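You operate a simulated robot arm through the tools that you are given. There is no shell and no other tool. Be economical: measure what you need, move in short steps, check, and stop when the job is done.

Carry out the task below with a simulated two-armed robot. There is one attempt and no reset: what you move stays moved.

JOB
Fetch the yellow cap from the top of the beige bench and set it on top of the grey puck on the top of the beige bench. Put the grey tin in the red basket. Put the black ring from the shelf under the tub bench in the black basket. Take the green ticket and put it on the grate top. Open the sliding shelf, take the blue basket on the top of the green belt and put it away on the top of the sliding shelf and shut the shelf again. The order is free. Set down upright: grey tin.

The check looks at the end state, three seconds after you hand in, the way a careful person would. Anything else that was tipped, shoved, dropped, spilled or broken makes it a failure. Lids that push on must go on centred and level and be pressed home; caps that screw on are set level and turned clockwise until they are tight.

ROBOT AND FRAMES
Two 7-joint arms with fingered hands on one trunk, on a base that drives. Base frame: it is fixed to the floor where the robot stands at the start and does not move with it; the origin is under the middle of the robot, x ahead of it, y to its left, z up; the surface under the hand at the start is at about z = 0.8. Readings come in m, rad, newtons and seconds.
The left shoulder is at the start at [0.082, 0.173, 1.058], the right one opposite. With the tool pointing down near the work surface each hand reaches from about 0.44 to 0.82 m from the robot's upright axis, wherever it stands, measured 20 degrees to its own side. Places, roughly: black basket (33x33x16 cm) [0.5, -2.1, 0.8]; black ring (6x6x2 cm) [-4, -4.1, 0.3]; blue basket (27x27x13 cm) [-4.4, 3.7, 1]; grate top [-4.6, -0.4, 0.8]; green ticket [-7, -1, 0.75]; grey puck (6x6x4 cm) [0.7, -0.3, 0.8]; grey tin [-1.75, -2.75, 1.5]; red basket (33x33x16 cm) [0.5, -2.5, 0.8]; sliding shelf [-4.6, 5.2, 0.5]; top of the sliding shelf [-4.6, 5.2, 0.5]; yellow cap (5x5x2 cm) [0.5, -0.2, 0.8]. Payload 3.5 kg a hand.
The TCP of each hand is the grasp point between the finger pads, 0.025 m short of the fingertips. In the tool frame z runs along the fingers and y along their closing line. The gripper opens to 0.088 m. The gripper's body begins 0.029 m behind the TCP. The gripper is a hand of 3 fingers: y runs from the thumb to the fingers, the wrist lies at [-0.013, -0.097, -0.162] in the tool frame, and closing takes about 1.5 s.
Orientation is that of the tool frame in the base frame, as a unit quaternion [x, y, z, w]. With the fingers straight down and the wrist toward the robot, the tool's x, y and z point along [0, 1, 0], [1, 0, 0] and [0, 0, -1] of the base frame.

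CONTROLS
- The arms move only by the tool apply_moves. It takes "left_deltas", "right_deltas" or both (then of equal length, played together; a hand with none holds still); each is a list that holds one entry, the list of rows, each a list of 6 numbers: the shift along the tool's x, y, z in m, then the turn, a rotation vector about the tool's x, y, z in rad. In form: [[[x, y, z, wx, wy, wz], ...]]. A call has 1 to 8 rows; each row shifts and turns the commanded pose from where the row before left it, along the tool's axes as they then stand. "left_claw" and "right_claw" are, for a hand that has rows, the closure in counts, from 0 (fully open) to 255 (shut), set as the call begins (left out, the last holds). Rows are played at 5 a second. More than 0.05 m and 0.15 rad between two rows, or a gripper value outside its range, and nothing of the call is played. Where a pose cannot be reached the arm comes as near as it can. A force on the tool above 40 N (or 10 N above the force at the start of the call, whichever is more), or a blocked arm, ends the call early, and 0.2 s more pass. Each finger travels about 0.072 m/s and halts on what it meets, pressing with about 32 N; the grip force reading is that of the motor and also rises with nothing between the fingers. The clock runs only during rows and for 0.2 s after the last one: add rows that do not move to give the fingers time. It gives the time, the measured TCP pose, the force on the tool (base axes), the opening and the grip force at its end, in the units of the frame above (readings bear some noise), with the torque about the TCP (base axes, N m) and any sound that the robot's microphone picked up.
- Cameras (640 x 400 px; columns grow to the right, rows downward): "scene" is now at [0.2033, -0.038, 1.2784]; the picture's right is [-0.41, -0.91, 0.10], its down [-0.61, 0.19, -0.76] and it looks along [0.67, -0.38, -0.64] (base axes); focal length 238 px, centre (320, 200). "left" rides on the left gripper at [-0.058, -0.085, -0.099] in its tool frame; the picture's right is [-0.67, -0.35, 0.66], its down [0.69, -0.63, 0.37] and it looks along [0.29, 0.69, 0.66] (tool axes); focal length 261 px, centre (320, 200). "right" rides on the right gripper at [0.058, -0.085, -0.099] in its tool frame; the picture's right is [-0.67, 0.35, -0.66], its down [-0.69, -0.63, 0.37] and it looks along [-0.28, 0.69, 0.66] (tool axes); focal length 261 px, centre (320, 200). There is no depth. A picture from a camera that has moved, and an enlarged one, comes with that camera's place and axes in the base frame and with its lens.
- camera(camera): a new picture of that camera. No time passes.
- lift_body(by): slides the trunk up (or, below 0, down) by that many m; the arms and the scene camera ride with it, the base frame stays. It gives what a move gives, with no picture.
- roll_base(legs): drives the robot by 1 to 6 legs, each [ahead, left, turn to the left] in m, m and rad, along the robot's own axes; the way and the turn of a leg run together, so that a leg with both is an arc; at most 1.5 m and 3.142 rad a leg. The arms and the cameras ride along, it lands a little off, and it stops where it bumps. It gives what a move gives.
- curl_fingers(index, middle, thumb_bend, thumb_turn, hand): sets how far each is bent, from 0 (flat) to 100 (curled in); at 30 the hand is open as for a grip, at 70 the pads meet at the TCP. One left out holds its place. A second passes; each finger stops where it meets its share of the squeeze, and holds until it gets a number again. A gripper value or a shape takes the hand back. It gives what a move gives, with no picture; readings hold the bend of each and the force on the fingers (four entries, about 0 where the hand has none), thumb and palm. thumb_turn goes from beside the hand (0) to across from the fingers (100), as for a grip.
- hand_shape(shape, hand): the hand has 3 fingers and takes this shape, open, in about a second: jaw (thumb against the fingers, like two jaws); tri (thumb and two fingers); tip (a fingertip pinch); poke (one finger out to press); point (the index stretched); flat (the hand flat); cup (the hand cupped); fist (a fist). The gripper value then closes the fingers along that shape, each until it touches; the sizes above hold for jaw. It gives what a move gives, with no picture.
- aim_head(pan, tilt): turns the head with the scene camera to pan (to the left, within 1.501 rad either way) and tilt (down, from -0.506 to 1.204), counted from straight ahead of the robot. It gives what a move gives.
- enlarge(camera, box): a new picture of the part [left, top, right, bottom] of that camera's present view, enlarged. No time passes.
- hand_in(): hands the job in; it is judged then, once.

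Go step by step. Nothing tells you exact positions but the pictures and the camera data: compare them with the known pose of the tool, close in by small moves and look again before you grip or let go. The budget is 186 turns and 154 pictures, counting those below and the enlarged ones. Unless the task says otherwise, let go and move clear before handing in, and close with one line.

The tools are called after "Request:" by a JSON object that holds its "name" and its "arguments". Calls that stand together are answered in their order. apply_moves: Moves the arms, as the interface text tells. Its arguments: {"type":"object","properties":{"left_deltas":{"type":"array","items":{"type":"array","items":{"type":"array","items":{"type":"number"}}}},"left_claw":{"type":"number"},"right_deltas":{"type":"array","items":{"type":"array","items":{"type":"array","items":{"type":"number"}}}},"right_claw":{"type":"number"}},"required":[]} The other tools are called the same way: lift_body (by) slides the trunk up or down; hand_shape (shape, hand) gives the hand a shape; curl_fingers (index, middle, thumb_bend, thumb_turn, hand) moves the fingers one by one; roll_base (legs) drives the base; aim_head (pan, tilt) turns the head that bears the scene camera; camera (camera) takes a picture; enlarge (camera, box) takes an enlarged picture of a part of a camera's view; hand_in () hands the job in.

At the start:

```text
t: 0.0
left_position: [0.5074, 0.0798, 1.0531]
left_orientation: [0.707, 0.707, 0.001, 0.0]
left_wrist_force: [0.4, -1.2, 0.1]
left_ft_torque: [0.02, 0.0, 0.04]
left_finger_gap: 0.0878
left_grasp_force: 0.1
left_shape: jaw
left_bend: [30.0, 30.0, 30.0, 98.0]
left_finger forces: [0.1, 0.0, 0.0, 0.0, 0.0, 0.1]
right_position: [0.3909, -0.4193, 1.015]
right_orientation: [0.707, 0.707, 0.0, 0.001]
right_wrist_force: [0.3, -1.0, -0.1]
right_ft_torque: [0.03, -0.01, -0.04]
right_finger_gap: 0.0874
right_grasp_force: 0.0
right_shape: jaw
right_bend: [30.0, 30.0, 30.0, 98.0]
right_finger forces: [0.0, 0.0, 0.0, 0.0, 0.0, 0.0]
trunk travel left (down, up): [-0.15, 0.305]
robot x, y, heading: [-0.0006, 0.0022, -0.003]
head pan, tilt: [-0.438, 0.471]
```

scene: 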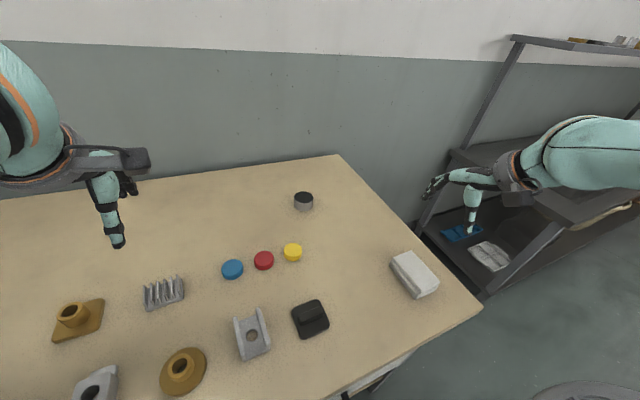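
right: 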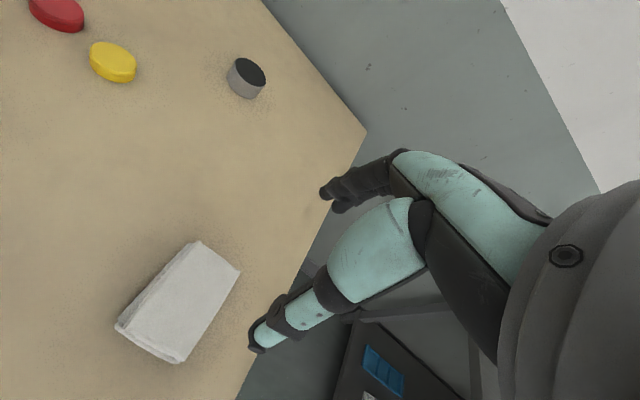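
left: 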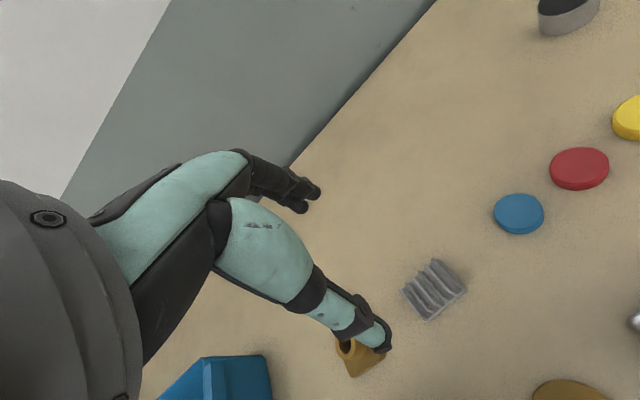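

The yellow cap is at about [0.53, -0.17] and the grey puck at about [0.70, -0.26] on the bench. I bring the right hand above the cap and look again.

Request:
{"name": "apply_moves", "arguments": {"right_deltas": [[[0.0356, 0.0199, 0.0121, 0, 0, 0], [0.0356, 0.0199, 0.0121, 0, 0, 0], [0.0356, 0.0199, 0.0121, 0, 0, 0], [0.0356, 0.0199, 0.0121, 0, 0, 0], [0.0356, 0.0199, 0.0121, 0, 0, 0], [0.0356, 0.0199, 0.0121, 0, 0, 0], [0.0356, 0.0199, 0.0121, 0, 0, 0], [0, 0, 0, 0, 0, 0]]], "left_deltas": [[[0.02, 0, 0, 0, 0, 0], [0.02, 0, 0, 0, 0, 0], [0.02, 0, 0, 0, 0, 0], [0.02, 0, 0, 0, 0, 0], [0.02, 0, 0, 0, 0, 0], [0.02, 0, 0, 0, 0, 0], [0, 0, 0, 0, 0, 0], [0, 0, 0, 0, 0, 0]]]}}

Request:
{"name": "camera", "arguments": {"camera": "right"}}

Request:
{"name": "camera", "arguments": {"camera": "scene"}}

```text
t: 1.8
left_position: [0.5076, 0.1996, 1.0525]
left_orientation: [0.707, 0.707, 0.0, 0.001]
left_wrist_force: [-0.7, -0.8, -0.4]
left_ft_torque: [-0.03, -0.03, 0.0]
left_finger_gap: 0.0878
left_grasp_force: 0.0
left_shape: jaw
left_bend: [30.0, 30.0, 30.0, 98.0]
left_finger forces: [0.0, 0.1, 0.0, 0.0, 0.1, 0.0]
right_position: [0.5315, -0.1685, 0.9293]
right_orientation: [0.708, 0.706, 0.0, 0.0]
right_wrist_force: [-0.7, -0.2, -0.1]
right_ft_torque: [-0.06, 0.0, -0.02]
right_finger_gap: 0.0877
right_grasp_force: 0.1
right_shape: jaw
right_bend: [30.0, 30.0, 30.0, 98.0]
right_finger forces: [0.0, 0.0, 0.0, 0.1, 0.1, 0.0]
trunk travel left (down, up): [-0.15, 0.305]
robot x, y, heading: [-0.0011, -0.0032, -0.002]
head pan, tilt: [-0.438, 0.471]
```

```text
150 pictures are left
camera right: at [0.4463, -0.1113, 1.0292], right [0.35, -0.67, 0.66], down [-0.63, -0.68, -0.37], along [0.69, -0.29, -0.66], focal length 261 px, centre (320, 200)
```

right: 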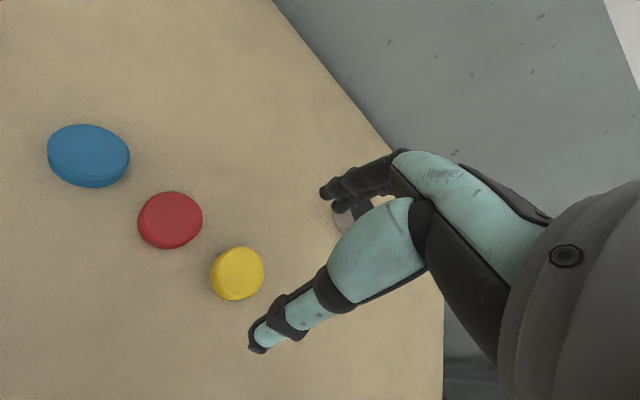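

```text
149 pictures are left
camera scene: at [0.2023, -0.038, 1.2787], right [-0.41, -0.91, 0.1], down [-0.61, 0.19, -0.77], along [0.67, -0.38, -0.64], focal length 238 px, centre (320, 200)
```

scene: 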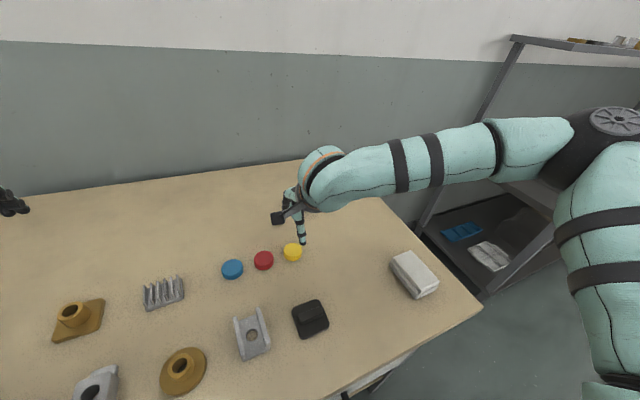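

The cap is under the hand at about [0.535, -0.170]. I go straight down over it.

Request:
{"name": "apply_moves", "arguments": {"right_deltas": [[[-0.001, 0.003, 0.03, 0, 0, 0], [0, 0, 0.03, 0, 0, 0], [0, 0, 0.02, 0, 0, 0], [0, 0, 0.01, 0, 0, 0], [0, 0, 0.005, 0, 0, 0], [0, 0, 0, 0, 0, 0]]], "right_claw": 0}}

Request:
{"name": "camera", "arguments": {"camera": "right"}}

Request:
{"name": "enlarge", "arguments": {"camera": "scene", "box": [220, 190, 380, 290]}}

```text
t: 3.2
left_position: [0.5076, 0.2, 1.0521]
left_orientation: [0.707, 0.707, 0.0, -0.001]
left_wrist_force: [-0.8, -2.2, 0.9]
left_ft_torque: [0.03, 0.02, -0.04]
left_finger_gap: 0.0877
left_grasp_force: 0.1
left_shape: jaw
left_bend: [30.0, 30.0, 30.0, 98.0]
left_finger forces: [0.0, 0.0, 0.1, 0.0, 0.0, 0.0]
right_position: [0.5159, -0.1947, 0.8487]
right_orientation: [0.707, 0.707, 0.001, 0.0]
right_wrist_force: [-0.6, -0.6, 0.4]
right_ft_torque: [0.02, -0.03, 0.03]
right_finger_gap: 0.0876
right_grasp_force: 0.0
right_shape: jaw
right_bend: [30.0, 30.0, 30.0, 98.0]
right_finger forces: [0.0, 0.0, 0.1, 0.1, 0.0, 0.0]
right hand out of reach, approached as far as the arm can: row 1, 2, 3, 4
trunk travel left (down, up): [-0.15, 0.305]
robot x, y, heading: [-0.0032, 0.0006, 0.0]
head pan, tilt: [-0.438, 0.471]
```

```text
148 pictures are left
camera right: at [0.4316, -0.1368, 0.9479], right [0.35, -0.67, 0.65], down [-0.63, -0.68, -0.37], along [0.69, -0.29, -0.66], focal length 261 px, centre (320, 200)
```

right: 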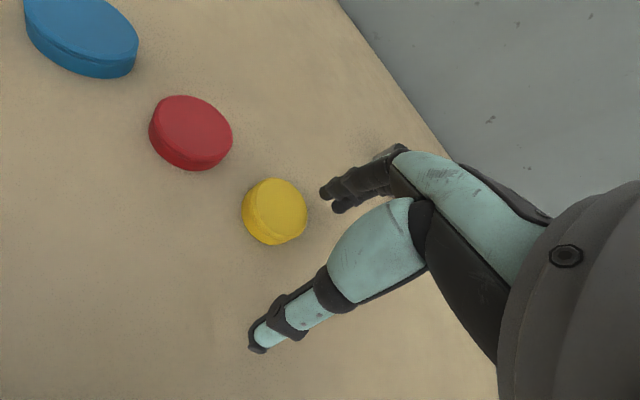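

```text
4.00 times, centred on (300, 240) of scene
camera zoom: at [0.2034, -0.038, 1.2784], right [-0.41, -0.91, 0.1], down [-0.61, 0.19, -0.76], along [0.67, -0.38, -0.64], focal length 952 px, centre (400, 40)
```

zoom: 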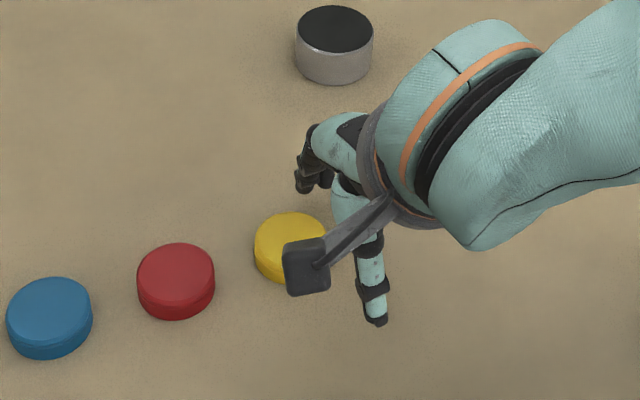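

The arm could not reach that pose and drifted off by 2 to 3 cm, touching nothing. I raise the hand and shift the base back and to the left, so the cap lies in the easier part of the reach.

Request:
{"name": "apply_moves", "arguments": {"right_deltas": [[[0, 0, -0.03, 0, 0, 0], [0, 0, -0.03, 0, 0, 0], [0, 0, -0.03, 0, 0, 0], [0, 0, 0, 0, 0, 0]]]}}

Request:
{"name": "roll_base", "arguments": {"legs": [[-0.06, 0.08, 0]]}}

```text
t: 4.2
left_position: [0.5093, 0.1989, 1.0507]
left_orientation: [0.707, 0.707, 0.0, 0.0]
left_wrist_force: [-0.2, 1.6, 0.0]
left_ft_torque: [-0.02, 0.02, 0.02]
left_finger_gap: 0.0876
left_grasp_force: 0.0
left_shape: jaw
left_bend: [30.0, 30.0, 30.0, 98.0]
left_finger forces: [0.0, 0.0, 0.1, 0.0, 0.1, 0.1]
right_position: [0.5186, -0.1935, 0.94]
right_orientation: [0.708, 0.706, -0.001, 0.0]
right_wrist_force: [-0.8, 0.6, 0.3]
right_ft_torque: [0.02, -0.01, 0.01]
right_finger_gap: 0.0877
right_grasp_force: 0.0
right_shape: jaw
right_bend: [30.0, 30.0, 30.0, 98.0]
right_finger forces: [0.0, 0.1, 0.0, 0.0, 0.1, 0.0]
trunk travel left (down, up): [-0.15, 0.305]
robot x, y, heading: [-0.0032, -0.0017, -0.002]
head pan, tilt: [-0.438, 0.471]
```

```text
t: 5.4
left_position: [0.4471, 0.2828, 1.052]
left_orientation: [0.705, 0.709, 0.0, 0.0]
left_wrist_force: [-0.2, 0.0, 0.2]
left_ft_torque: [0.01, 0.0, -0.05]
left_finger_gap: 0.0876
left_grasp_force: 0.1
left_shape: jaw
left_bend: [30.0, 30.0, 30.0, 98.0]
left_finger forces: [0.0, 0.0, 0.0, 0.0, 0.1, 0.0]
right_position: [0.4575, -0.1095, 0.9406]
right_orientation: [0.707, 0.707, 0.0, 0.0]
right_wrist_force: [0.4, 0.2, 0.3]
right_ft_torque: [-0.02, 0.02, 0.02]
right_finger_gap: 0.0876
right_grasp_force: 0.1
right_shape: jaw
right_bend: [30.0, 30.0, 30.0, 98.0]
right_finger forces: [0.1, 0.1, 0.0, 0.0, 0.0, 0.1]
trunk travel left (down, up): [-0.15, 0.305]
robot x, y, heading: [-0.0606, 0.0819, 0.002]
head pan, tilt: [-0.438, 0.471]
```

Now I move over the cap at [0.534, -0.171] and down.

Request:
{"name": "apply_moves", "arguments": {"right_deltas": [[[-0.03, 0.038, 0, 0, 0, 0], [-0.031, 0.039, 0, 0, 0, 0], [0, 0, 0.035, 0, 0, 0], [0, 0, 0.035, 0, 0, 0], [0, 0, 0.02, 0, 0, 0], [0, 0, 0, 0, 0, 0]]]}}

Request:
{"name": "camera", "arguments": {"camera": "right"}}

Request:
{"name": "enlarge", "arguments": {"camera": "scene", "box": [220, 150, 380, 250]}}

```text
t: 6.8
left_position: [0.4479, 0.2821, 1.0522]
left_orientation: [0.706, 0.708, 0.001, 0.0]
left_wrist_force: [-0.3, -0.4, -0.2]
left_ft_torque: [0.0, 0.0, 0.02]
left_finger_gap: 0.0878
left_grasp_force: 0.0
left_shape: jaw
left_bend: [30.0, 30.0, 30.0, 98.0]
left_finger forces: [0.0, 0.0, 0.0, 0.0, 0.0, 0.0]
right_position: [0.5293, -0.1751, 0.8521]
right_orientation: [0.707, 0.707, 0.001, 0.0]
right_wrist_force: [-0.2, -0.6, -1.4]
right_ft_torque: [0.01, -0.02, 0.0]
right_finger_gap: 0.0874
right_grasp_force: 0.0
right_shape: jaw
right_bend: [30.0, 30.0, 30.0, 98.0]
right_finger forces: [0.0, 0.0, 0.0, 0.0, 0.0, 0.0]
right hand out of reach, approached as far as the arm can: row 5
trunk travel left (down, up): [-0.15, 0.305]
robot x, y, heading: [-0.0629, 0.079, 0.002]
head pan, tilt: [-0.438, 0.471]
```

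```text
146 pictures are left
camera right: at [0.4454, -0.117, 0.9524], right [0.35, -0.67, 0.65], down [-0.63, -0.69, -0.37], along [0.69, -0.28, -0.66], focal length 261 px, centre (320, 200)
```

right: 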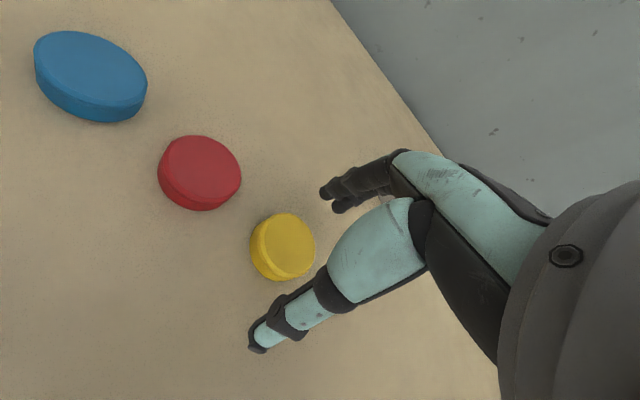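

```text
4.00 times, centred on (300, 200) of scene
camera zoom: at [0.1429, 0.0443, 1.2784], right [-0.41, -0.91, 0.1], down [-0.61, 0.19, -0.76], along [0.67, -0.38, -0.64], focal length 952 px, centre (400, 200)
```

zoom: 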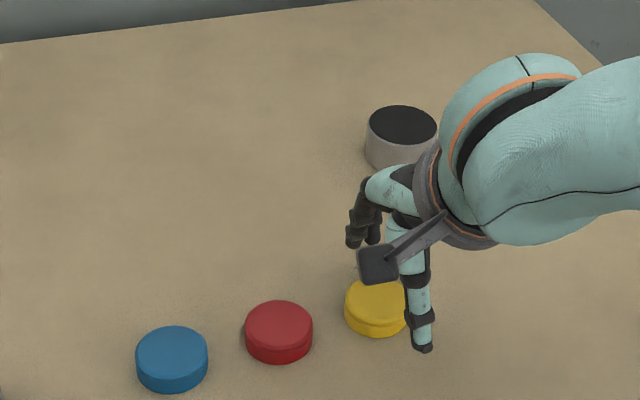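

The arm is still limited at this height. I raise the trunk by 0.1 m, so the arm is less folded, and then come down.

Request:
{"name": "lift_body", "arguments": {"by": 0.1}}

Request:
{"name": "apply_moves", "arguments": {"right_deltas": [[[0.002, 0.003, 0.03, 0, 0, 0], [0.002, 0.002, 0.04, 0, 0, 0], [0, 0, 0.03, 0, 0, 0], [0, 0, 0, 0, 0, 0]]]}}

```text
t: 8.1
left_position: [0.4476, 0.2814, 1.1526]
left_orientation: [0.706, 0.708, 0.0, 0.0]
left_wrist_force: [0.2, -0.3, -0.3]
left_ft_torque: [0.01, -0.03, 0.0]
left_finger_gap: 0.0877
left_grasp_force: 0.1
left_shape: jaw
left_bend: [30.0, 30.0, 30.0, 98.0]
left_finger forces: [0.0, 0.1, 0.1, 0.1, 0.1, 0.1]
right_position: [0.5142, -0.1747, 1.0334]
right_orientation: [0.706, 0.706, 0.047, 0.047]
right_wrist_force: [0.6, -0.2, 0.1]
right_ft_torque: [-0.02, -0.01, -0.07]
right_finger_gap: 0.0879
right_grasp_force: 0.1
right_shape: jaw
right_bend: [30.0, 30.0, 30.0, 98.0]
right_finger forces: [0.0, 0.1, 0.0, 0.0, 0.0, 0.0]
trunk travel left (down, up): [-0.25, 0.205]
robot x, y, heading: [-0.0593, 0.0824, 0.002]
head pan, tilt: [-0.438, 0.471]
```

```text
t: 9.1
left_position: [0.4481, 0.2811, 1.1513]
left_orientation: [0.707, 0.708, -0.001, 0.0]
left_wrist_force: [-0.1, 1.0, -0.8]
left_ft_torque: [0.02, 0.03, -0.03]
left_finger_gap: 0.0877
left_grasp_force: 0.1
left_shape: jaw
left_bend: [30.0, 30.0, 30.0, 98.0]
left_finger forces: [0.0, 0.1, 0.0, 0.1, 0.0, 0.0]
right_position: [0.4856, -0.2002, 0.9697]
right_orientation: [0.705, 0.706, 0.047, 0.046]
right_wrist_force: [0.8, 0.4, -0.2]
right_ft_torque: [0.01, 0.01, 0.0]
right_finger_gap: 0.0876
right_grasp_force: 0.1
right_shape: jaw
right_bend: [30.0, 30.0, 30.0, 98.0]
right_finger forces: [0.0, 0.0, 0.0, 0.1, 0.0, 0.0]
right hand out of reach, approached as far as the arm can: row 1, 2, 3
trunk travel left (down, up): [-0.25, 0.205]
robot x, y, heading: [-0.0609, 0.0815, 0.002]
head pan, tilt: [-0.438, 0.471]
```

Raising made it worse, so the trunk must go lower instead. I lift the hand, undo the small tilt and lower the trunk.

Request:
{"name": "apply_moves", "arguments": {"right_deltas": [[[0, 0, -0.045, 0, 0, 0], [0, 0, -0.045, 0.133, 0, 0], [0, 0, -0.04, 0, 0, 0], [0, 0, 0, 0, 0, 0]]]}}

Request:
{"name": "lift_body", "arguments": {"by": -0.17}}

```text
t: 10.1
left_position: [0.4476, 0.2806, 1.1517]
left_orientation: [0.707, 0.707, -0.001, 0.0]
left_wrist_force: [0.4, 0.5, 0.0]
left_ft_torque: [0.02, -0.04, -0.01]
left_finger_gap: 0.0878
left_grasp_force: 0.0
left_shape: jaw
left_bend: [30.0, 30.0, 30.0, 98.0]
left_finger forces: [0.0, 0.0, 0.1, 0.0, 0.0, 0.0]
right_position: [0.4757, -0.1999, 1.0993]
right_orientation: [0.707, 0.707, 0.001, 0.0]
right_wrist_force: [-0.2, 0.2, 0.1]
right_ft_torque: [0.02, 0.0, 0.0]
right_finger_gap: 0.0879
right_grasp_force: 0.0
right_shape: jaw
right_bend: [30.0, 30.0, 30.0, 98.0]
right_finger forces: [0.0, 0.0, 0.0, 0.0, 0.1, 0.0]
trunk travel left (down, up): [-0.25, 0.205]
robot x, y, heading: [-0.0583, 0.0829, 0.002]
head pan, tilt: [-0.438, 0.471]
```

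```text
t: 12.0
left_position: [0.4464, 0.2812, 0.983]
left_orientation: [0.707, 0.707, 0.001, 0.0]
left_wrist_force: [0.1, -0.3, -0.4]
left_ft_torque: [-0.02, 0.0, 0.02]
left_finger_gap: 0.0876
left_grasp_force: 0.0
left_shape: jaw
left_bend: [30.0, 30.0, 30.0, 98.0]
left_finger forces: [0.0, 0.0, 0.1, 0.0, 0.0, 0.1]
right_position: [0.4722, -0.2023, 0.9313]
right_orientation: [0.707, 0.707, 0.001, 0.0]
right_wrist_force: [-0.6, -0.6, 1.3]
right_ft_torque: [0.02, -0.01, 0.04]
right_finger_gap: 0.0879
right_grasp_force: 0.1
right_shape: jaw
right_bend: [30.0, 30.0, 30.0, 98.0]
right_finger forces: [0.0, 0.0, 0.0, 0.1, 0.0, 0.0]
trunk travel left (down, up): [-0.08, 0.375]
robot x, y, heading: [-0.0584, 0.0855, 0.007]
head pan, tilt: [-0.438, 0.471]
```

Now I move over the cap and down to just above the bench.

Request:
{"name": "apply_moves", "arguments": {"right_deltas": [[[0.016, 0.031, 0, 0, 0, 0], [0.015, 0.031, 0, 0, 0, 0], [0, 0, 0.03, 0, 0, 0], [0, 0, 0.03, 0, 0, 0], [0, 0, 0.02, 0, 0, 0], [0, 0, 0.014, 0, 0, 0], [0, 0, 0, 0, 0, 0]]]}}

Request:
{"name": "camera", "arguments": {"camera": "right"}}

Request:
{"name": "enlarge", "arguments": {"camera": "scene", "box": [240, 140, 400, 240]}}

```text
t: 13.6
left_position: [0.4469, 0.2818, 0.9821]
left_orientation: [0.707, 0.708, 0.0, 0.001]
left_wrist_force: [-0.8, 0.0, 0.3]
left_ft_torque: [-0.03, -0.02, 0.01]
left_finger_gap: 0.0875
left_grasp_force: 0.1
left_shape: jaw
left_bend: [30.0, 30.0, 30.0, 98.0]
left_finger forces: [0.1, 0.0, 0.0, 0.1, 0.1, 0.1]
right_position: [0.5345, -0.1698, 0.8363]
right_orientation: [0.707, 0.707, 0.001, -0.001]
right_wrist_force: [-0.6, 0.5, 0.6]
right_ft_torque: [-0.01, -0.02, 0.04]
right_finger_gap: 0.0877
right_grasp_force: 0.0
right_shape: jaw
right_bend: [30.0, 30.0, 30.0, 98.0]
right_finger forces: [0.0, 0.0, 0.0, 0.1, 0.0, 0.0]
trunk travel left (down, up): [-0.08, 0.375]
robot x, y, heading: [-0.0596, 0.0825, 0.006]
head pan, tilt: [-0.438, 0.471]
```

```text
144 pictures are left
camera right: at [0.4506, -0.1114, 0.9352], right [0.35, -0.67, 0.65], down [-0.63, -0.69, -0.37], along [0.69, -0.28, -0.66], focal length 261 px, centre (320, 200)
```

right: 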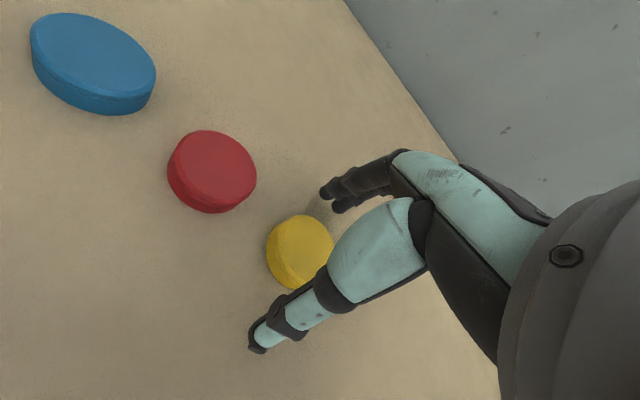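

```text
4.00 times, centred on (320, 190) of scene
camera zoom: at [0.2027, 0.0444, 1.1752], right [-0.39, -0.91, 0.15], down [-0.7, 0.19, -0.68], along [0.59, -0.38, -0.71], focal length 952 px, centre (320, 240)
```

zoom: 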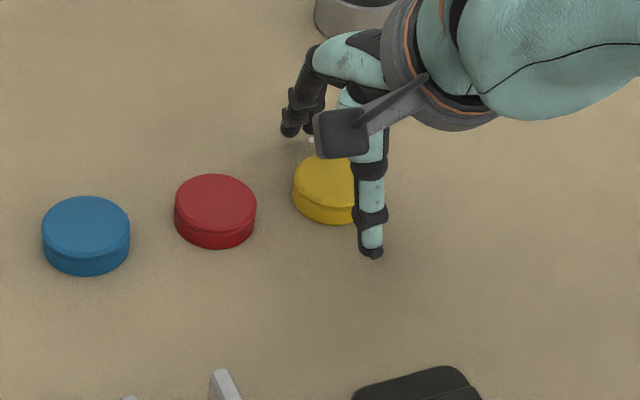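

The cap sits between thumb and fingers. I lower a touch and close.

Request:
{"name": "apply_moves", "arguments": {"right_deltas": [[[0.003, 0.001, 0.004, 0, 0, 0], [0, 0, 0, 0, 0, 0]]]}}

Request:
{"name": "apply_moves", "arguments": {"right_deltas": [[[0, 0, 0, 0, 0, 0], [0, 0, 0, 0, 0, 0], [0, 0, 0, 0, 0, 0], [0, 0, 0, 0, 0, 0], [0, 0, 0, 0, 0, 0], [0, 0, 0, 0, 0, 0], [0, 0, 0, 0, 0, 0], [0, 0, 0, 0, 0, 0]]], "right_claw": 255}}

Request:
{"name": "camera", "arguments": {"camera": "right"}}

```text
t: 14.2
left_position: [0.4476, 0.2813, 0.982]
left_orientation: [0.707, 0.707, 0.001, 0.0]
left_wrist_force: [-0.1, 1.0, -0.5]
left_ft_torque: [-0.01, 0.0, 0.02]
left_finger_gap: 0.0876
left_grasp_force: 0.1
left_shape: jaw
left_bend: [30.0, 30.0, 30.0, 98.0]
left_finger forces: [0.1, 0.0, 0.0, 0.0, 0.1, 0.0]
right_position: [0.5355, -0.166, 0.8328]
right_orientation: [0.707, 0.707, 0.0, -0.001]
right_wrist_force: [0.2, -0.2, 0.0]
right_ft_torque: [0.01, -0.02, -0.02]
right_finger_gap: 0.0874
right_grasp_force: 0.1
right_shape: jaw
right_bend: [30.0, 30.0, 30.0, 98.0]
right_finger forces: [0.1, 0.1, 0.0, 0.0, 0.0, 0.1]
trunk travel left (down, up): [-0.08, 0.375]
robot x, y, heading: [-0.0599, 0.0799, 0.002]
head pan, tilt: [-0.438, 0.471]
```

```text
t: 16.0
left_position: [0.4467, 0.2815, 0.9817]
left_orientation: [0.706, 0.708, 0.0, 0.0]
left_wrist_force: [-0.8, 0.9, -0.3]
left_ft_torque: [-0.01, -0.03, -0.01]
left_finger_gap: 0.0877
left_grasp_force: 0.1
left_shape: jaw
left_bend: [30.0, 30.0, 30.0, 98.0]
left_finger forces: [0.1, 0.0, 0.0, 0.0, 0.0, 0.1]
right_position: [0.5362, -0.1658, 0.8329]
right_orientation: [0.707, 0.707, 0.001, -0.001]
right_wrist_force: [0.2, 0.2, 1.5]
right_ft_torque: [0.01, -0.05, 0.01]
right_finger_gap: 0.0348
right_grasp_force: 32.0
right_shape: jaw
right_bend: [74.0, 48.0, 73.0, 100.0]
right_finger forces: [17.7, 11.0, 0.1, 0.0, 28.0, 0.1]
trunk travel left (down, up): [-0.08, 0.375]
robot x, y, heading: [-0.0597, 0.0799, 0.002]
head pan, tilt: [-0.438, 0.471]
```

```text
142 pictures are left
camera right: at [0.4517, -0.1093, 0.932], right [0.35, -0.67, 0.65], down [-0.63, -0.69, -0.37], along [0.69, -0.28, -0.66], focal length 261 px, centre (320, 200)
```

right: 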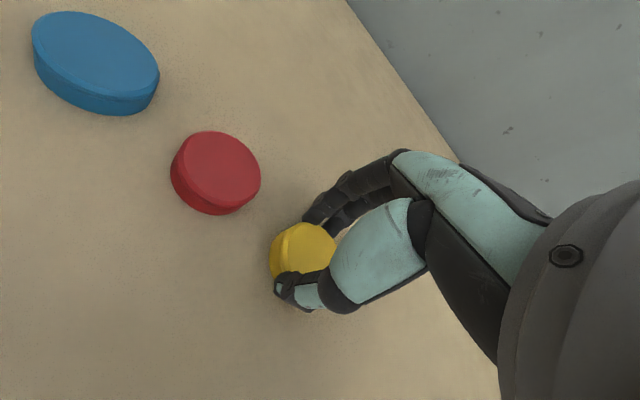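

The cap is gripped with 28 N on the thumb. I lift it and check.

Request:
{"name": "apply_moves", "arguments": {"right_deltas": [[[0, 0, -0.02, 0, 0, 0], [0, 0, -0.03, 0, 0, 0], [0, 0, -0.03, 0, 0, 0], [0, 0, 0, 0, 0, 0]]]}}

Request:
{"name": "camera", "arguments": {"camera": "right"}}

Request:
{"name": "enlarge", "arguments": {"camera": "scene", "box": [240, 100, 400, 200]}}

```text
t: 17.0
left_position: [0.449, 0.2818, 0.9813]
left_orientation: [0.706, 0.708, 0.0, -0.001]
left_wrist_force: [0.0, 0.3, -1.0]
left_ft_torque: [0.0, 0.0, -0.01]
left_finger_gap: 0.0876
left_grasp_force: 0.2
left_shape: jaw
left_bend: [30.0, 30.0, 30.0, 98.0]
left_finger forces: [0.0, 0.0, 0.0, 0.0, 0.0, 0.1]
right_position: [0.5365, -0.167, 0.9131]
right_orientation: [0.707, 0.707, 0.0, 0.0]
right_wrist_force: [-0.5, 0.3, -0.4]
right_ft_torque: [-0.02, 0.0, -0.04]
right_finger_gap: 0.0347
right_grasp_force: 31.7
right_shape: jaw
right_bend: [74.0, 48.0, 73.0, 100.0]
right_finger forces: [17.3, 11.8, 0.0, 0.0, 27.9, 0.1]
trunk travel left (down, up): [-0.08, 0.375]
robot x, y, heading: [-0.0586, 0.0837, 0.002]
head pan, tilt: [-0.438, 0.471]
```

```text
141 pictures are left
camera right: at [0.4525, -0.1089, 1.013], right [0.35, -0.67, 0.65], down [-0.63, -0.69, -0.37], along [0.69, -0.28, -0.66], focal length 261 px, centre (320, 200)
```

right: 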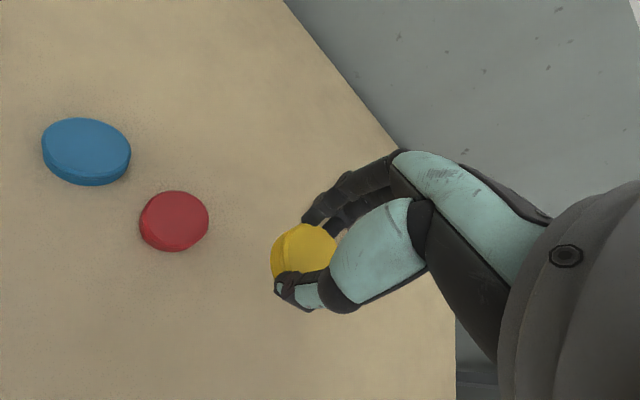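

```text
4.00 times, centred on (320, 150) of scene
camera zoom: at [0.2032, 0.0443, 1.175], right [-0.39, -0.91, 0.15], down [-0.7, 0.19, -0.68], along [0.59, -0.38, -0.71], focal length 952 px, centre (320, 400)
```

zoom: 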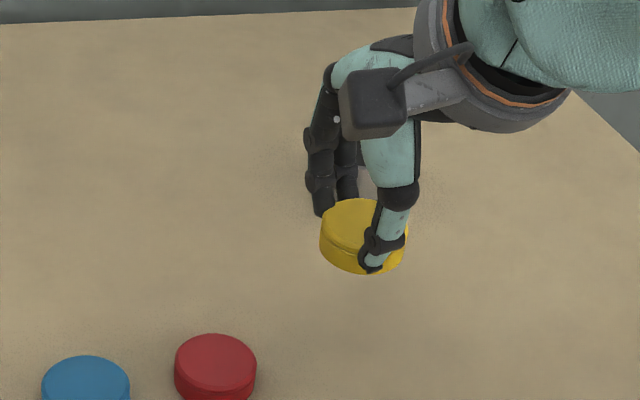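

The cap is held level and centred at the TCP. I carry it over the puck at about [0.687, -0.257] and look.

Request:
{"name": "apply_moves", "arguments": {"right_deltas": [[[-0.022, 0.037, -0.003, 0, 0, 0], [-0.022, 0.037, 0, 0, 0, 0], [-0.022, 0.037, 0, 0, 0, 0], [-0.023, 0.037, 0, 0, 0, 0], [0, 0, 0, 0, 0, 0]]]}}

Request:
{"name": "camera", "arguments": {"camera": "right"}}

Request:
{"name": "enlarge", "arguments": {"camera": "scene", "box": [240, 60, 400, 160]}}

```text
t: 18.2
left_position: [0.4474, 0.2811, 0.9817]
left_orientation: [0.707, 0.708, 0.0, 0.001]
left_wrist_force: [0.0, -0.2, 0.0]
left_ft_torque: [0.04, 0.01, 0.0]
left_finger_gap: 0.0875
left_grasp_force: 0.1
left_shape: jaw
left_bend: [30.0, 30.0, 30.0, 98.0]
left_finger forces: [0.0, 0.0, 0.0, 0.1, 0.1, 0.1]
right_position: [0.6465, -0.2376, 0.9168]
right_orientation: [0.708, 0.707, 0.001, 0.0]
right_wrist_force: [1.6, 0.9, -1.2]
right_ft_torque: [0.01, 0.0, 0.0]
right_finger_gap: 0.0341
right_grasp_force: 32.0
right_shape: jaw
right_bend: [74.0, 48.0, 73.0, 100.0]
right_finger forces: [17.9, 12.3, 0.1, 0.1, 27.9, 0.0]
right hand out of reach, approached as far as the arm can: row 4
trunk travel left (down, up): [-0.08, 0.375]
robot x, y, heading: [-0.063, 0.0826, 0.002]
head pan, tilt: [-0.438, 0.471]
```

```text
139 pictures are left
camera right: at [0.562, -0.1787, 1.0154], right [0.35, -0.67, 0.65], down [-0.63, -0.68, -0.37], along [0.69, -0.28, -0.66], focal length 261 px, centre (320, 200)
```

right: 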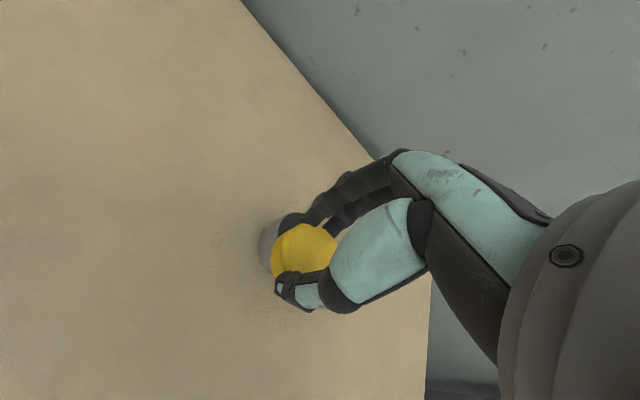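

```text
4.00 times, centred on (320, 110) of scene
camera zoom: at [0.2031, 0.0442, 1.1751], right [-0.4, -0.91, 0.15], down [-0.7, 0.19, -0.68], along [0.59, -0.38, -0.71], focal length 952 px, centre (320, 560)
```

zoom: 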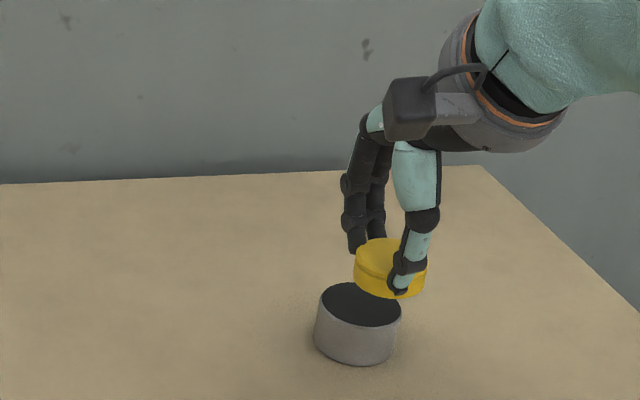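

The arm is at its forward limit here. I drive the base 6 cm ahead and then trim onto the puck at [0.688, -0.257].

Request:
{"name": "roll_base", "arguments": {"legs": [[0.06, 0, 0]]}}

```text
t: 19.2
left_position: [0.5074, 0.2816, 0.9815]
left_orientation: [0.706, 0.708, 0.0, -0.001]
left_wrist_force: [0.1, 0.1, 0.0]
left_ft_torque: [0.0, 0.0, 0.02]
left_finger_gap: 0.0877
left_grasp_force: 0.1
left_shape: jaw
left_bend: [30.0, 30.0, 30.0, 98.0]
left_finger forces: [0.1, 0.0, 0.0, 0.1, 0.0, 0.0]
right_position: [0.7055, -0.2355, 0.9166]
right_orientation: [0.707, 0.707, 0.0, -0.001]
right_wrist_force: [-0.3, -0.3, -0.3]
right_ft_torque: [0.01, 0.02, -0.02]
right_finger_gap: 0.0342
right_grasp_force: 32.4
right_shape: jaw
right_bend: [74.0, 48.0, 73.0, 100.0]
right_finger forces: [17.7, 12.2, 0.1, 0.1, 27.9, 0.0]
trunk travel left (down, up): [-0.08, 0.375]
robot x, y, heading: [-0.0028, 0.0788, -0.003]
head pan, tilt: [-0.438, 0.471]
```

Request:
{"name": "apply_moves", "arguments": {"right_deltas": [[[-0.021, -0.017, 0, 0, 0, 0], [0, 0, 0.02, 0, 0, 0], [0, 0, 0, 0, 0, 0]]]}}

Request:
{"name": "camera", "arguments": {"camera": "right"}}

Request:
{"name": "enlarge", "arguments": {"camera": "scene", "box": [240, 80, 400, 180]}}

```text
t: 20.0
left_position: [0.5065, 0.2819, 0.9819]
left_orientation: [0.707, 0.708, 0.001, 0.0]
left_wrist_force: [0.8, -0.7, -1.1]
left_ft_torque: [0.03, 0.03, -0.03]
left_finger_gap: 0.0875
left_grasp_force: 0.1
left_shape: jaw
left_bend: [30.0, 30.0, 30.0, 98.0]
left_finger forces: [0.0, 0.1, 0.1, 0.0, 0.1, 0.0]
right_position: [0.6876, -0.2559, 0.8987]
right_orientation: [0.707, 0.707, 0.0, -0.001]
right_wrist_force: [0.0, -0.1, -0.3]
right_ft_torque: [-0.03, -0.01, -0.01]
right_finger_gap: 0.0339
right_grasp_force: 32.1
right_shape: jaw
right_bend: [74.0, 48.0, 73.0, 100.0]
right_finger forces: [17.7, 12.3, 0.0, 0.0, 27.6, 0.0]
trunk travel left (down, up): [-0.08, 0.375]
robot x, y, heading: [-0.0019, 0.0805, 0.006]
head pan, tilt: [-0.438, 0.471]
```

```text
137 pictures are left
camera right: at [0.6039, -0.1978, 0.9974], right [0.35, -0.67, 0.65], down [-0.63, -0.68, -0.37], along [0.69, -0.28, -0.66], focal length 261 px, centre (320, 200)
```

right: 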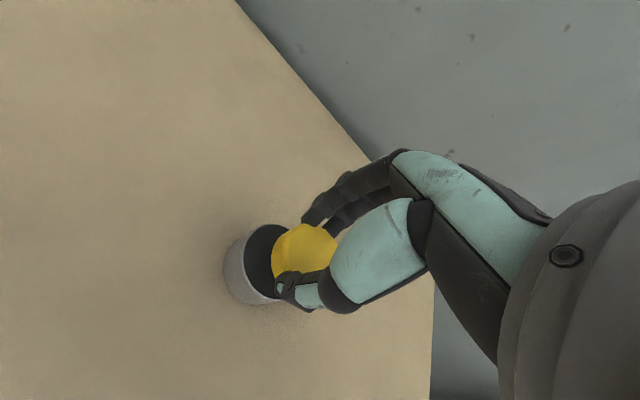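

```text
4.00 times, centred on (320, 130) of scene
camera zoom: at [0.2621, 0.0444, 1.1753], right [-0.39, -0.91, 0.15], down [-0.7, 0.19, -0.68], along [0.59, -0.38, -0.71], focal length 952 px, centre (320, 480)
```

zoom: 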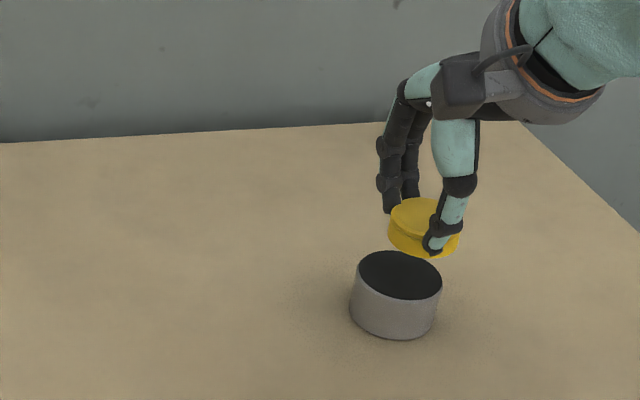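

The puck lies about half a centimetre further ahead than the cap. I trim and lower to about 6 mm above the puck before comparing again.

Request:
{"name": "apply_moves", "arguments": {"right_deltas": [[[-0.002, 0.007, 0.01, 0, 0, 0], [0, 0, 0.01, 0, 0, 0], [0, 0, 0, 0, 0, 0]]]}}

Request:
{"name": "enlarge", "arguments": {"camera": "right", "box": [200, 190, 360, 290]}}

Request:
{"name": "enlarge", "arguments": {"camera": "scene", "box": [300, 120, 380, 170]}}

```text
t: 20.8
left_position: [0.5073, 0.2813, 0.982]
left_orientation: [0.706, 0.708, 0.0, 0.001]
left_wrist_force: [0.0, -0.8, 0.0]
left_ft_torque: [0.0, 0.01, 0.03]
left_finger_gap: 0.0877
left_grasp_force: 0.0
left_shape: jaw
left_bend: [30.0, 30.0, 30.0, 98.0]
left_finger forces: [0.1, 0.0, 0.1, 0.1, 0.0, 0.0]
right_position: [0.6962, -0.2571, 0.8757]
right_orientation: [0.707, 0.707, 0.001, -0.001]
right_wrist_force: [-0.5, -0.1, 0.0]
right_ft_torque: [0.03, 0.01, -0.02]
right_finger_gap: 0.034
right_grasp_force: 32.2
right_shape: jaw
right_bend: [74.0, 48.0, 73.0, 100.0]
right_finger forces: [17.5, 12.5, 0.1, 0.1, 27.8, 0.1]
trunk travel left (down, up): [-0.08, 0.375]
robot x, y, heading: [-0.0001, 0.0853, 0.002]
head pan, tilt: [-0.438, 0.471]
```

```text
4.00 times, centred on (280, 240) of right
camera zoom: at [0.6115, -0.1999, 0.9753], right [0.35, -0.67, 0.65], down [-0.63, -0.69, -0.37], along [0.69, -0.28, -0.66], focal length 1043 px, centre (480, 40)
```

zoom: 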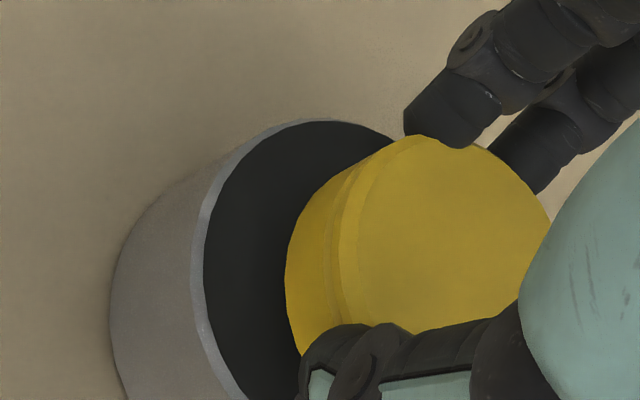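

```text
8.00 times, centred on (340, 145) of scene
camera zoom: at [0.2628, 0.0446, 1.1751], right [-0.39, -0.91, 0.15], down [-0.7, 0.19, -0.68], along [0.59, -0.38, -0.71], focal length 1903 px, centre (160, 640)
```

zoom: 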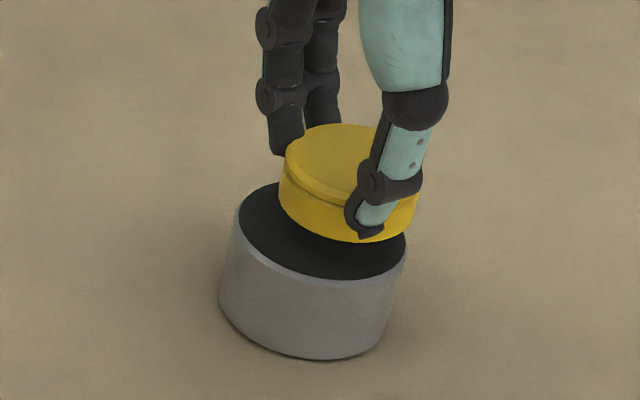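

The views put the cap a few millimetres off to the right. I shift by a few millimetres and lower a bit more before comparing again.

Request:
{"name": "apply_moves", "arguments": {"right_deltas": [[[0.004, 0.001, 0, 0, 0, 0], [0, 0, 0.003, 0, 0, 0], [0, 0, 0, 0, 0, 0]]]}}

Request:
{"name": "enlarge", "arguments": {"camera": "right", "box": [200, 190, 360, 290]}}

Request:
{"name": "enlarge", "arguments": {"camera": "scene", "box": [300, 120, 380, 170]}}

```text
t: 21.6
left_position: [0.5077, 0.283, 0.9812]
left_orientation: [0.706, 0.708, 0.0, 0.0]
left_wrist_force: [1.0, -0.4, 1.0]
left_ft_torque: [0.02, -0.01, 0.0]
left_finger_gap: 0.0878
left_grasp_force: 0.1
left_shape: jaw
left_bend: [30.0, 30.0, 30.0, 98.0]
left_finger forces: [0.0, 0.0, 0.0, 0.0, 0.0, 0.0]
right_position: [0.6964, -0.2534, 0.874]
right_orientation: [0.707, 0.707, 0.002, -0.001]
right_wrist_force: [0.1, 0.3, 0.0]
right_ft_torque: [0.0, 0.0, 0.01]
right_finger_gap: 0.034
right_grasp_force: 31.4
right_shape: jaw
right_bend: [74.0, 48.0, 73.0, 100.0]
right_finger forces: [17.6, 12.5, 0.0, 0.1, 27.9, 0.0]
trunk travel left (down, up): [-0.08, 0.375]
robot x, y, heading: [0.0021, 0.0816, 0.002]
head pan, tilt: [-0.438, 0.471]
```

```text
4.00 times, centred on (280, 240) of right
camera zoom: at [0.6127, -0.1963, 0.9728], right [0.35, -0.67, 0.65], down [-0.63, -0.68, -0.37], along [0.69, -0.28, -0.66], focal length 1043 px, centre (480, 40)
```

zoom: 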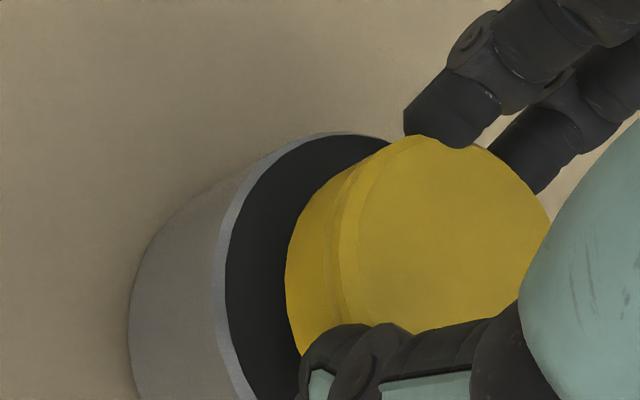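

```text
8.00 times, centred on (340, 145) of scene
camera zoom: at [0.2627, 0.0446, 1.1752], right [-0.39, -0.91, 0.15], down [-0.7, 0.19, -0.68], along [0.59, -0.38, -0.71], focal length 1903 px, centre (160, 640)
```

zoom: 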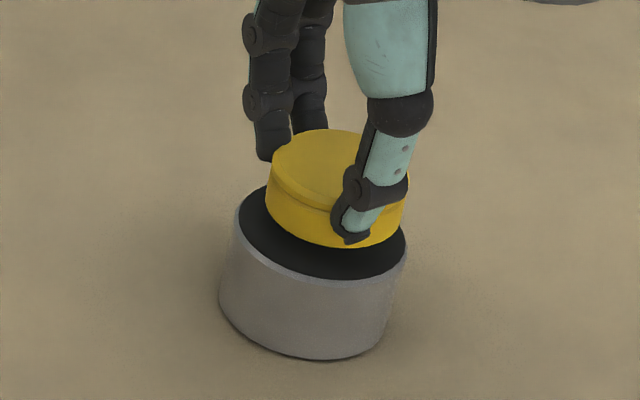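

Closer to centred now. I lower in small steps to contact.

Request:
{"name": "apply_moves", "arguments": {"right_deltas": [[[0.002, -0.002, 0.002, 0, 0, 0], [0, 0, 0.002, 0, 0, 0], [0, 0, 0, 0, 0, 0]]]}}

Request:
{"name": "enlarge", "arguments": {"camera": "scene", "box": [300, 120, 380, 170]}}

```text
t: 22.4
left_position: [0.5079, 0.2828, 0.9819]
left_orientation: [0.707, 0.707, 0.0, -0.001]
left_wrist_force: [0.2, -0.3, -0.2]
left_ft_torque: [0.02, 0.02, -0.02]
left_finger_gap: 0.0877
left_grasp_force: 0.0
left_shape: jaw
left_bend: [30.0, 30.0, 30.0, 98.0]
left_finger forces: [0.0, 0.1, 0.1, 0.1, 0.0, 0.0]
right_position: [0.6953, -0.2514, 0.8709]
right_orientation: [0.707, 0.707, 0.001, -0.001]
right_wrist_force: [0.7, -0.5, 0.1]
right_ft_torque: [0.0, -0.02, -0.03]
right_finger_gap: 0.0343
right_grasp_force: 32.1
right_shape: jaw
right_bend: [74.0, 48.0, 73.0, 100.0]
right_finger forces: [17.5, 12.5, 0.0, 0.0, 27.8, 0.0]
trunk travel left (down, up): [-0.08, 0.375]
robot x, y, heading: [-0.0009, 0.0811, 0.007]
head pan, tilt: [-0.438, 0.471]
```

```text
8.00 times, centred on (340, 145) of scene
camera zoom: at [0.2627, 0.0446, 1.1752], right [-0.39, -0.91, 0.15], down [-0.7, 0.19, -0.68], along [0.59, -0.38, -0.71], focal length 1903 px, centre (160, 640)
```

zoom: 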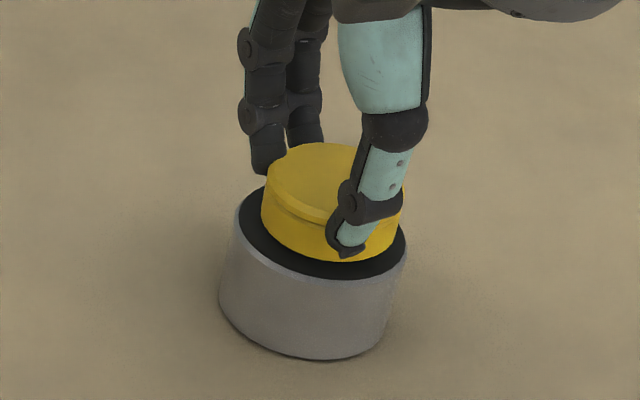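

Well centred, and still a few millimetres above. I continue down until contact shows in the force.

Request:
{"name": "apply_moves", "arguments": {"right_deltas": [[[0.0005, 0, 0.002, 0, 0, 0], [0, 0, 0.001, 0, 0, 0], [0, 0, 0, 0, 0, 0]]]}}

Request:
{"name": "enlarge", "arguments": {"camera": "scene", "box": [300, 120, 380, 170]}}

```text
t: 23.2
left_position: [0.507, 0.2821, 0.9815]
left_orientation: [0.706, 0.708, 0.0, -0.001]
left_wrist_force: [0.4, -0.2, -0.1]
left_ft_torque: [0.04, 0.0, 0.02]
left_finger_gap: 0.0877
left_grasp_force: 0.0
left_shape: jaw
left_bend: [30.0, 30.0, 30.0, 98.0]
left_finger forces: [0.0, 0.0, 0.0, 0.0, 0.0, 0.0]
right_position: [0.6952, -0.2524, 0.8671]
right_orientation: [0.707, 0.707, 0.001, 0.0]
right_wrist_force: [-0.1, -0.2, 0.2]
right_ft_torque: [-0.01, 0.01, -0.02]
right_finger_gap: 0.0339
right_grasp_force: 31.9
right_shape: jaw
right_bend: [74.0, 48.0, 73.0, 100.0]
right_finger forces: [17.5, 12.5, 0.0, 0.0, 27.8, 0.1]
trunk travel left (down, up): [-0.08, 0.375]
robot x, y, heading: [-0.0015, 0.0846, 0.001]
head pan, tilt: [-0.438, 0.471]
```

```text
8.00 times, centred on (340, 145) of scene
camera zoom: at [0.2628, 0.0446, 1.1751], right [-0.39, -0.91, 0.15], down [-0.7, 0.19, -0.68], along [0.59, -0.38, -0.71], focal length 1903 px, centre (160, 640)
```

zoom: 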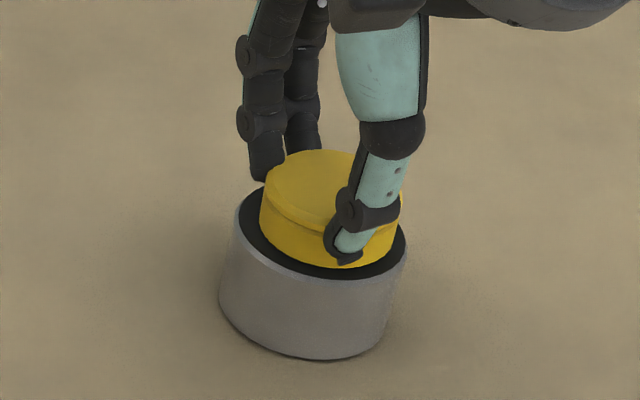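

Request:
{"name": "apply_moves", "arguments": {"right_deltas": [[[0.001, 0.0, 0.001, 0, 0, 0], [0, 0, 0.001, 0, 0, 0], [0, 0, 0, 0, 0, 0]]]}}

Request:
{"name": "enlarge", "arguments": {"camera": "right", "box": [200, 190, 360, 290]}}

```text
t: 24.0
left_position: [0.5074, 0.2818, 0.9814]
left_orientation: [0.706, 0.708, 0.0, 0.0]
left_wrist_force: [0.0, 0.0, 0.4]
left_ft_torque: [0.0, 0.01, -0.01]
left_finger_gap: 0.0875
left_grasp_force: 0.0
left_shape: jaw
left_bend: [30.0, 30.0, 30.0, 98.0]
left_finger forces: [0.1, 0.0, 0.0, 0.0, 0.0, 0.1]
right_position: [0.6951, -0.2493, 0.8642]
right_orientation: [0.707, 0.707, 0.001, -0.001]
right_wrist_force: [-0.2, -0.6, 0.5]
right_ft_torque: [-0.02, 0.03, -0.01]
right_finger_gap: 0.0341
right_grasp_force: 31.6
right_shape: jaw
right_bend: [74.0, 48.0, 73.0, 100.0]
right_finger forces: [17.6, 12.5, 0.0, 0.0, 27.9, 0.1]
trunk travel left (down, up): [-0.08, 0.375]
robot x, y, heading: [0.003, 0.0809, 0.001]
head pan, tilt: [-0.438, 0.471]
```

```text
4.00 times, centred on (280, 240) of right
camera zoom: at [0.6111, -0.1932, 0.964], right [0.35, -0.67, 0.65], down [-0.63, -0.68, -0.37], along [0.69, -0.28, -0.66], focal length 1043 px, centre (480, 40)
```

zoom: 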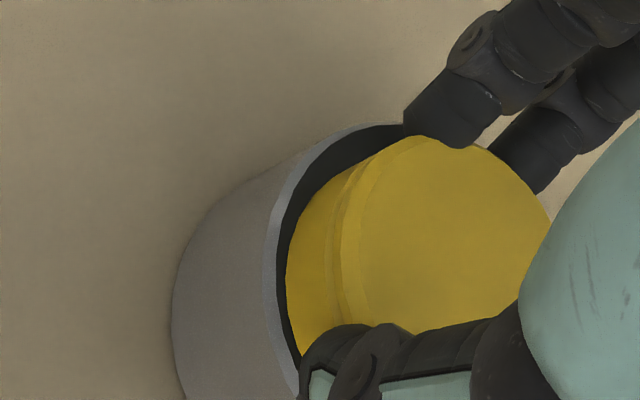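

Request:
{"name": "apply_moves", "arguments": {"right_deltas": [[[-0.001, 0.003, 0.001, 0, 0, 0], [0, 0, 0.0015, 0, 0, 0], [0, 0, 0, 0, 0, 0]]]}}

Request:
{"name": "enlarge", "arguments": {"camera": "right", "box": [200, 190, 360, 290]}}

Request:
{"name": "enlarge", "arguments": {"camera": "scene", "box": [300, 120, 380, 170]}}

```text
t: 24.8
left_position: [0.5066, 0.2831, 0.983]
left_orientation: [0.706, 0.708, 0.0, 0.001]
left_wrist_force: [0.2, 0.5, 0.4]
left_ft_torque: [0.02, 0.01, 0.0]
left_finger_gap: 0.0875
left_grasp_force: 0.0
left_shape: jaw
left_bend: [30.0, 30.0, 30.0, 98.0]
left_finger forces: [0.0, 0.1, 0.0, 0.1, 0.0, 0.0]
right_position: [0.6967, -0.2502, 0.864]
right_orientation: [0.707, 0.707, 0.001, -0.001]
right_wrist_force: [1.4, 0.7, 8.3]
right_ft_torque: [0.03, -0.16, 0.05]
right_finger_gap: 0.0339
right_grasp_force: 32.1
right_shape: jaw
right_bend: [75.0, 48.0, 73.0, 100.0]
right_finger forces: [20.1, 12.9, 0.0, 0.0, 28.2, 0.1]
trunk travel left (down, up): [-0.08, 0.375]
robot x, y, heading: [-0.0016, 0.0809, -0.0]
head pan, tilt: [-0.438, 0.471]
```

```text
4.00 times, centred on (280, 240) of right
camera zoom: at [0.6127, -0.193, 0.9628], right [0.35, -0.67, 0.66], down [-0.63, -0.68, -0.37], along [0.7, -0.28, -0.66], focal length 1043 px, centre (480, 40)
```

zoom: 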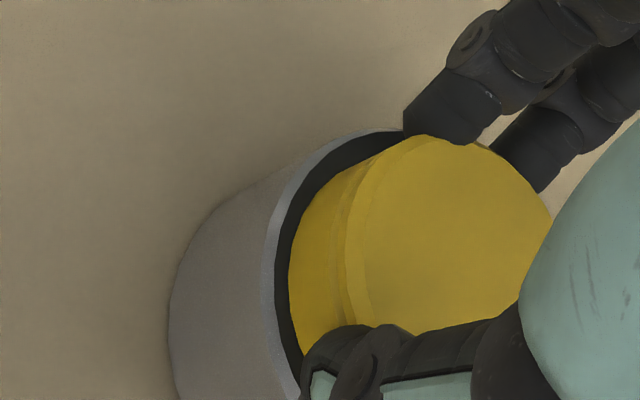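

```text
8.00 times, centred on (340, 145) of scene
camera zoom: at [0.2616, 0.0452, 1.1756], right [-0.39, -0.91, 0.15], down [-0.7, 0.19, -0.68], along [0.59, -0.38, -0.71], focal length 1903 px, centre (160, 640)
```

zoom: 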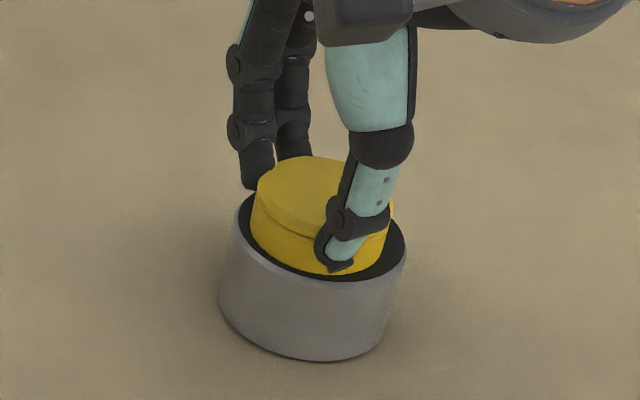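

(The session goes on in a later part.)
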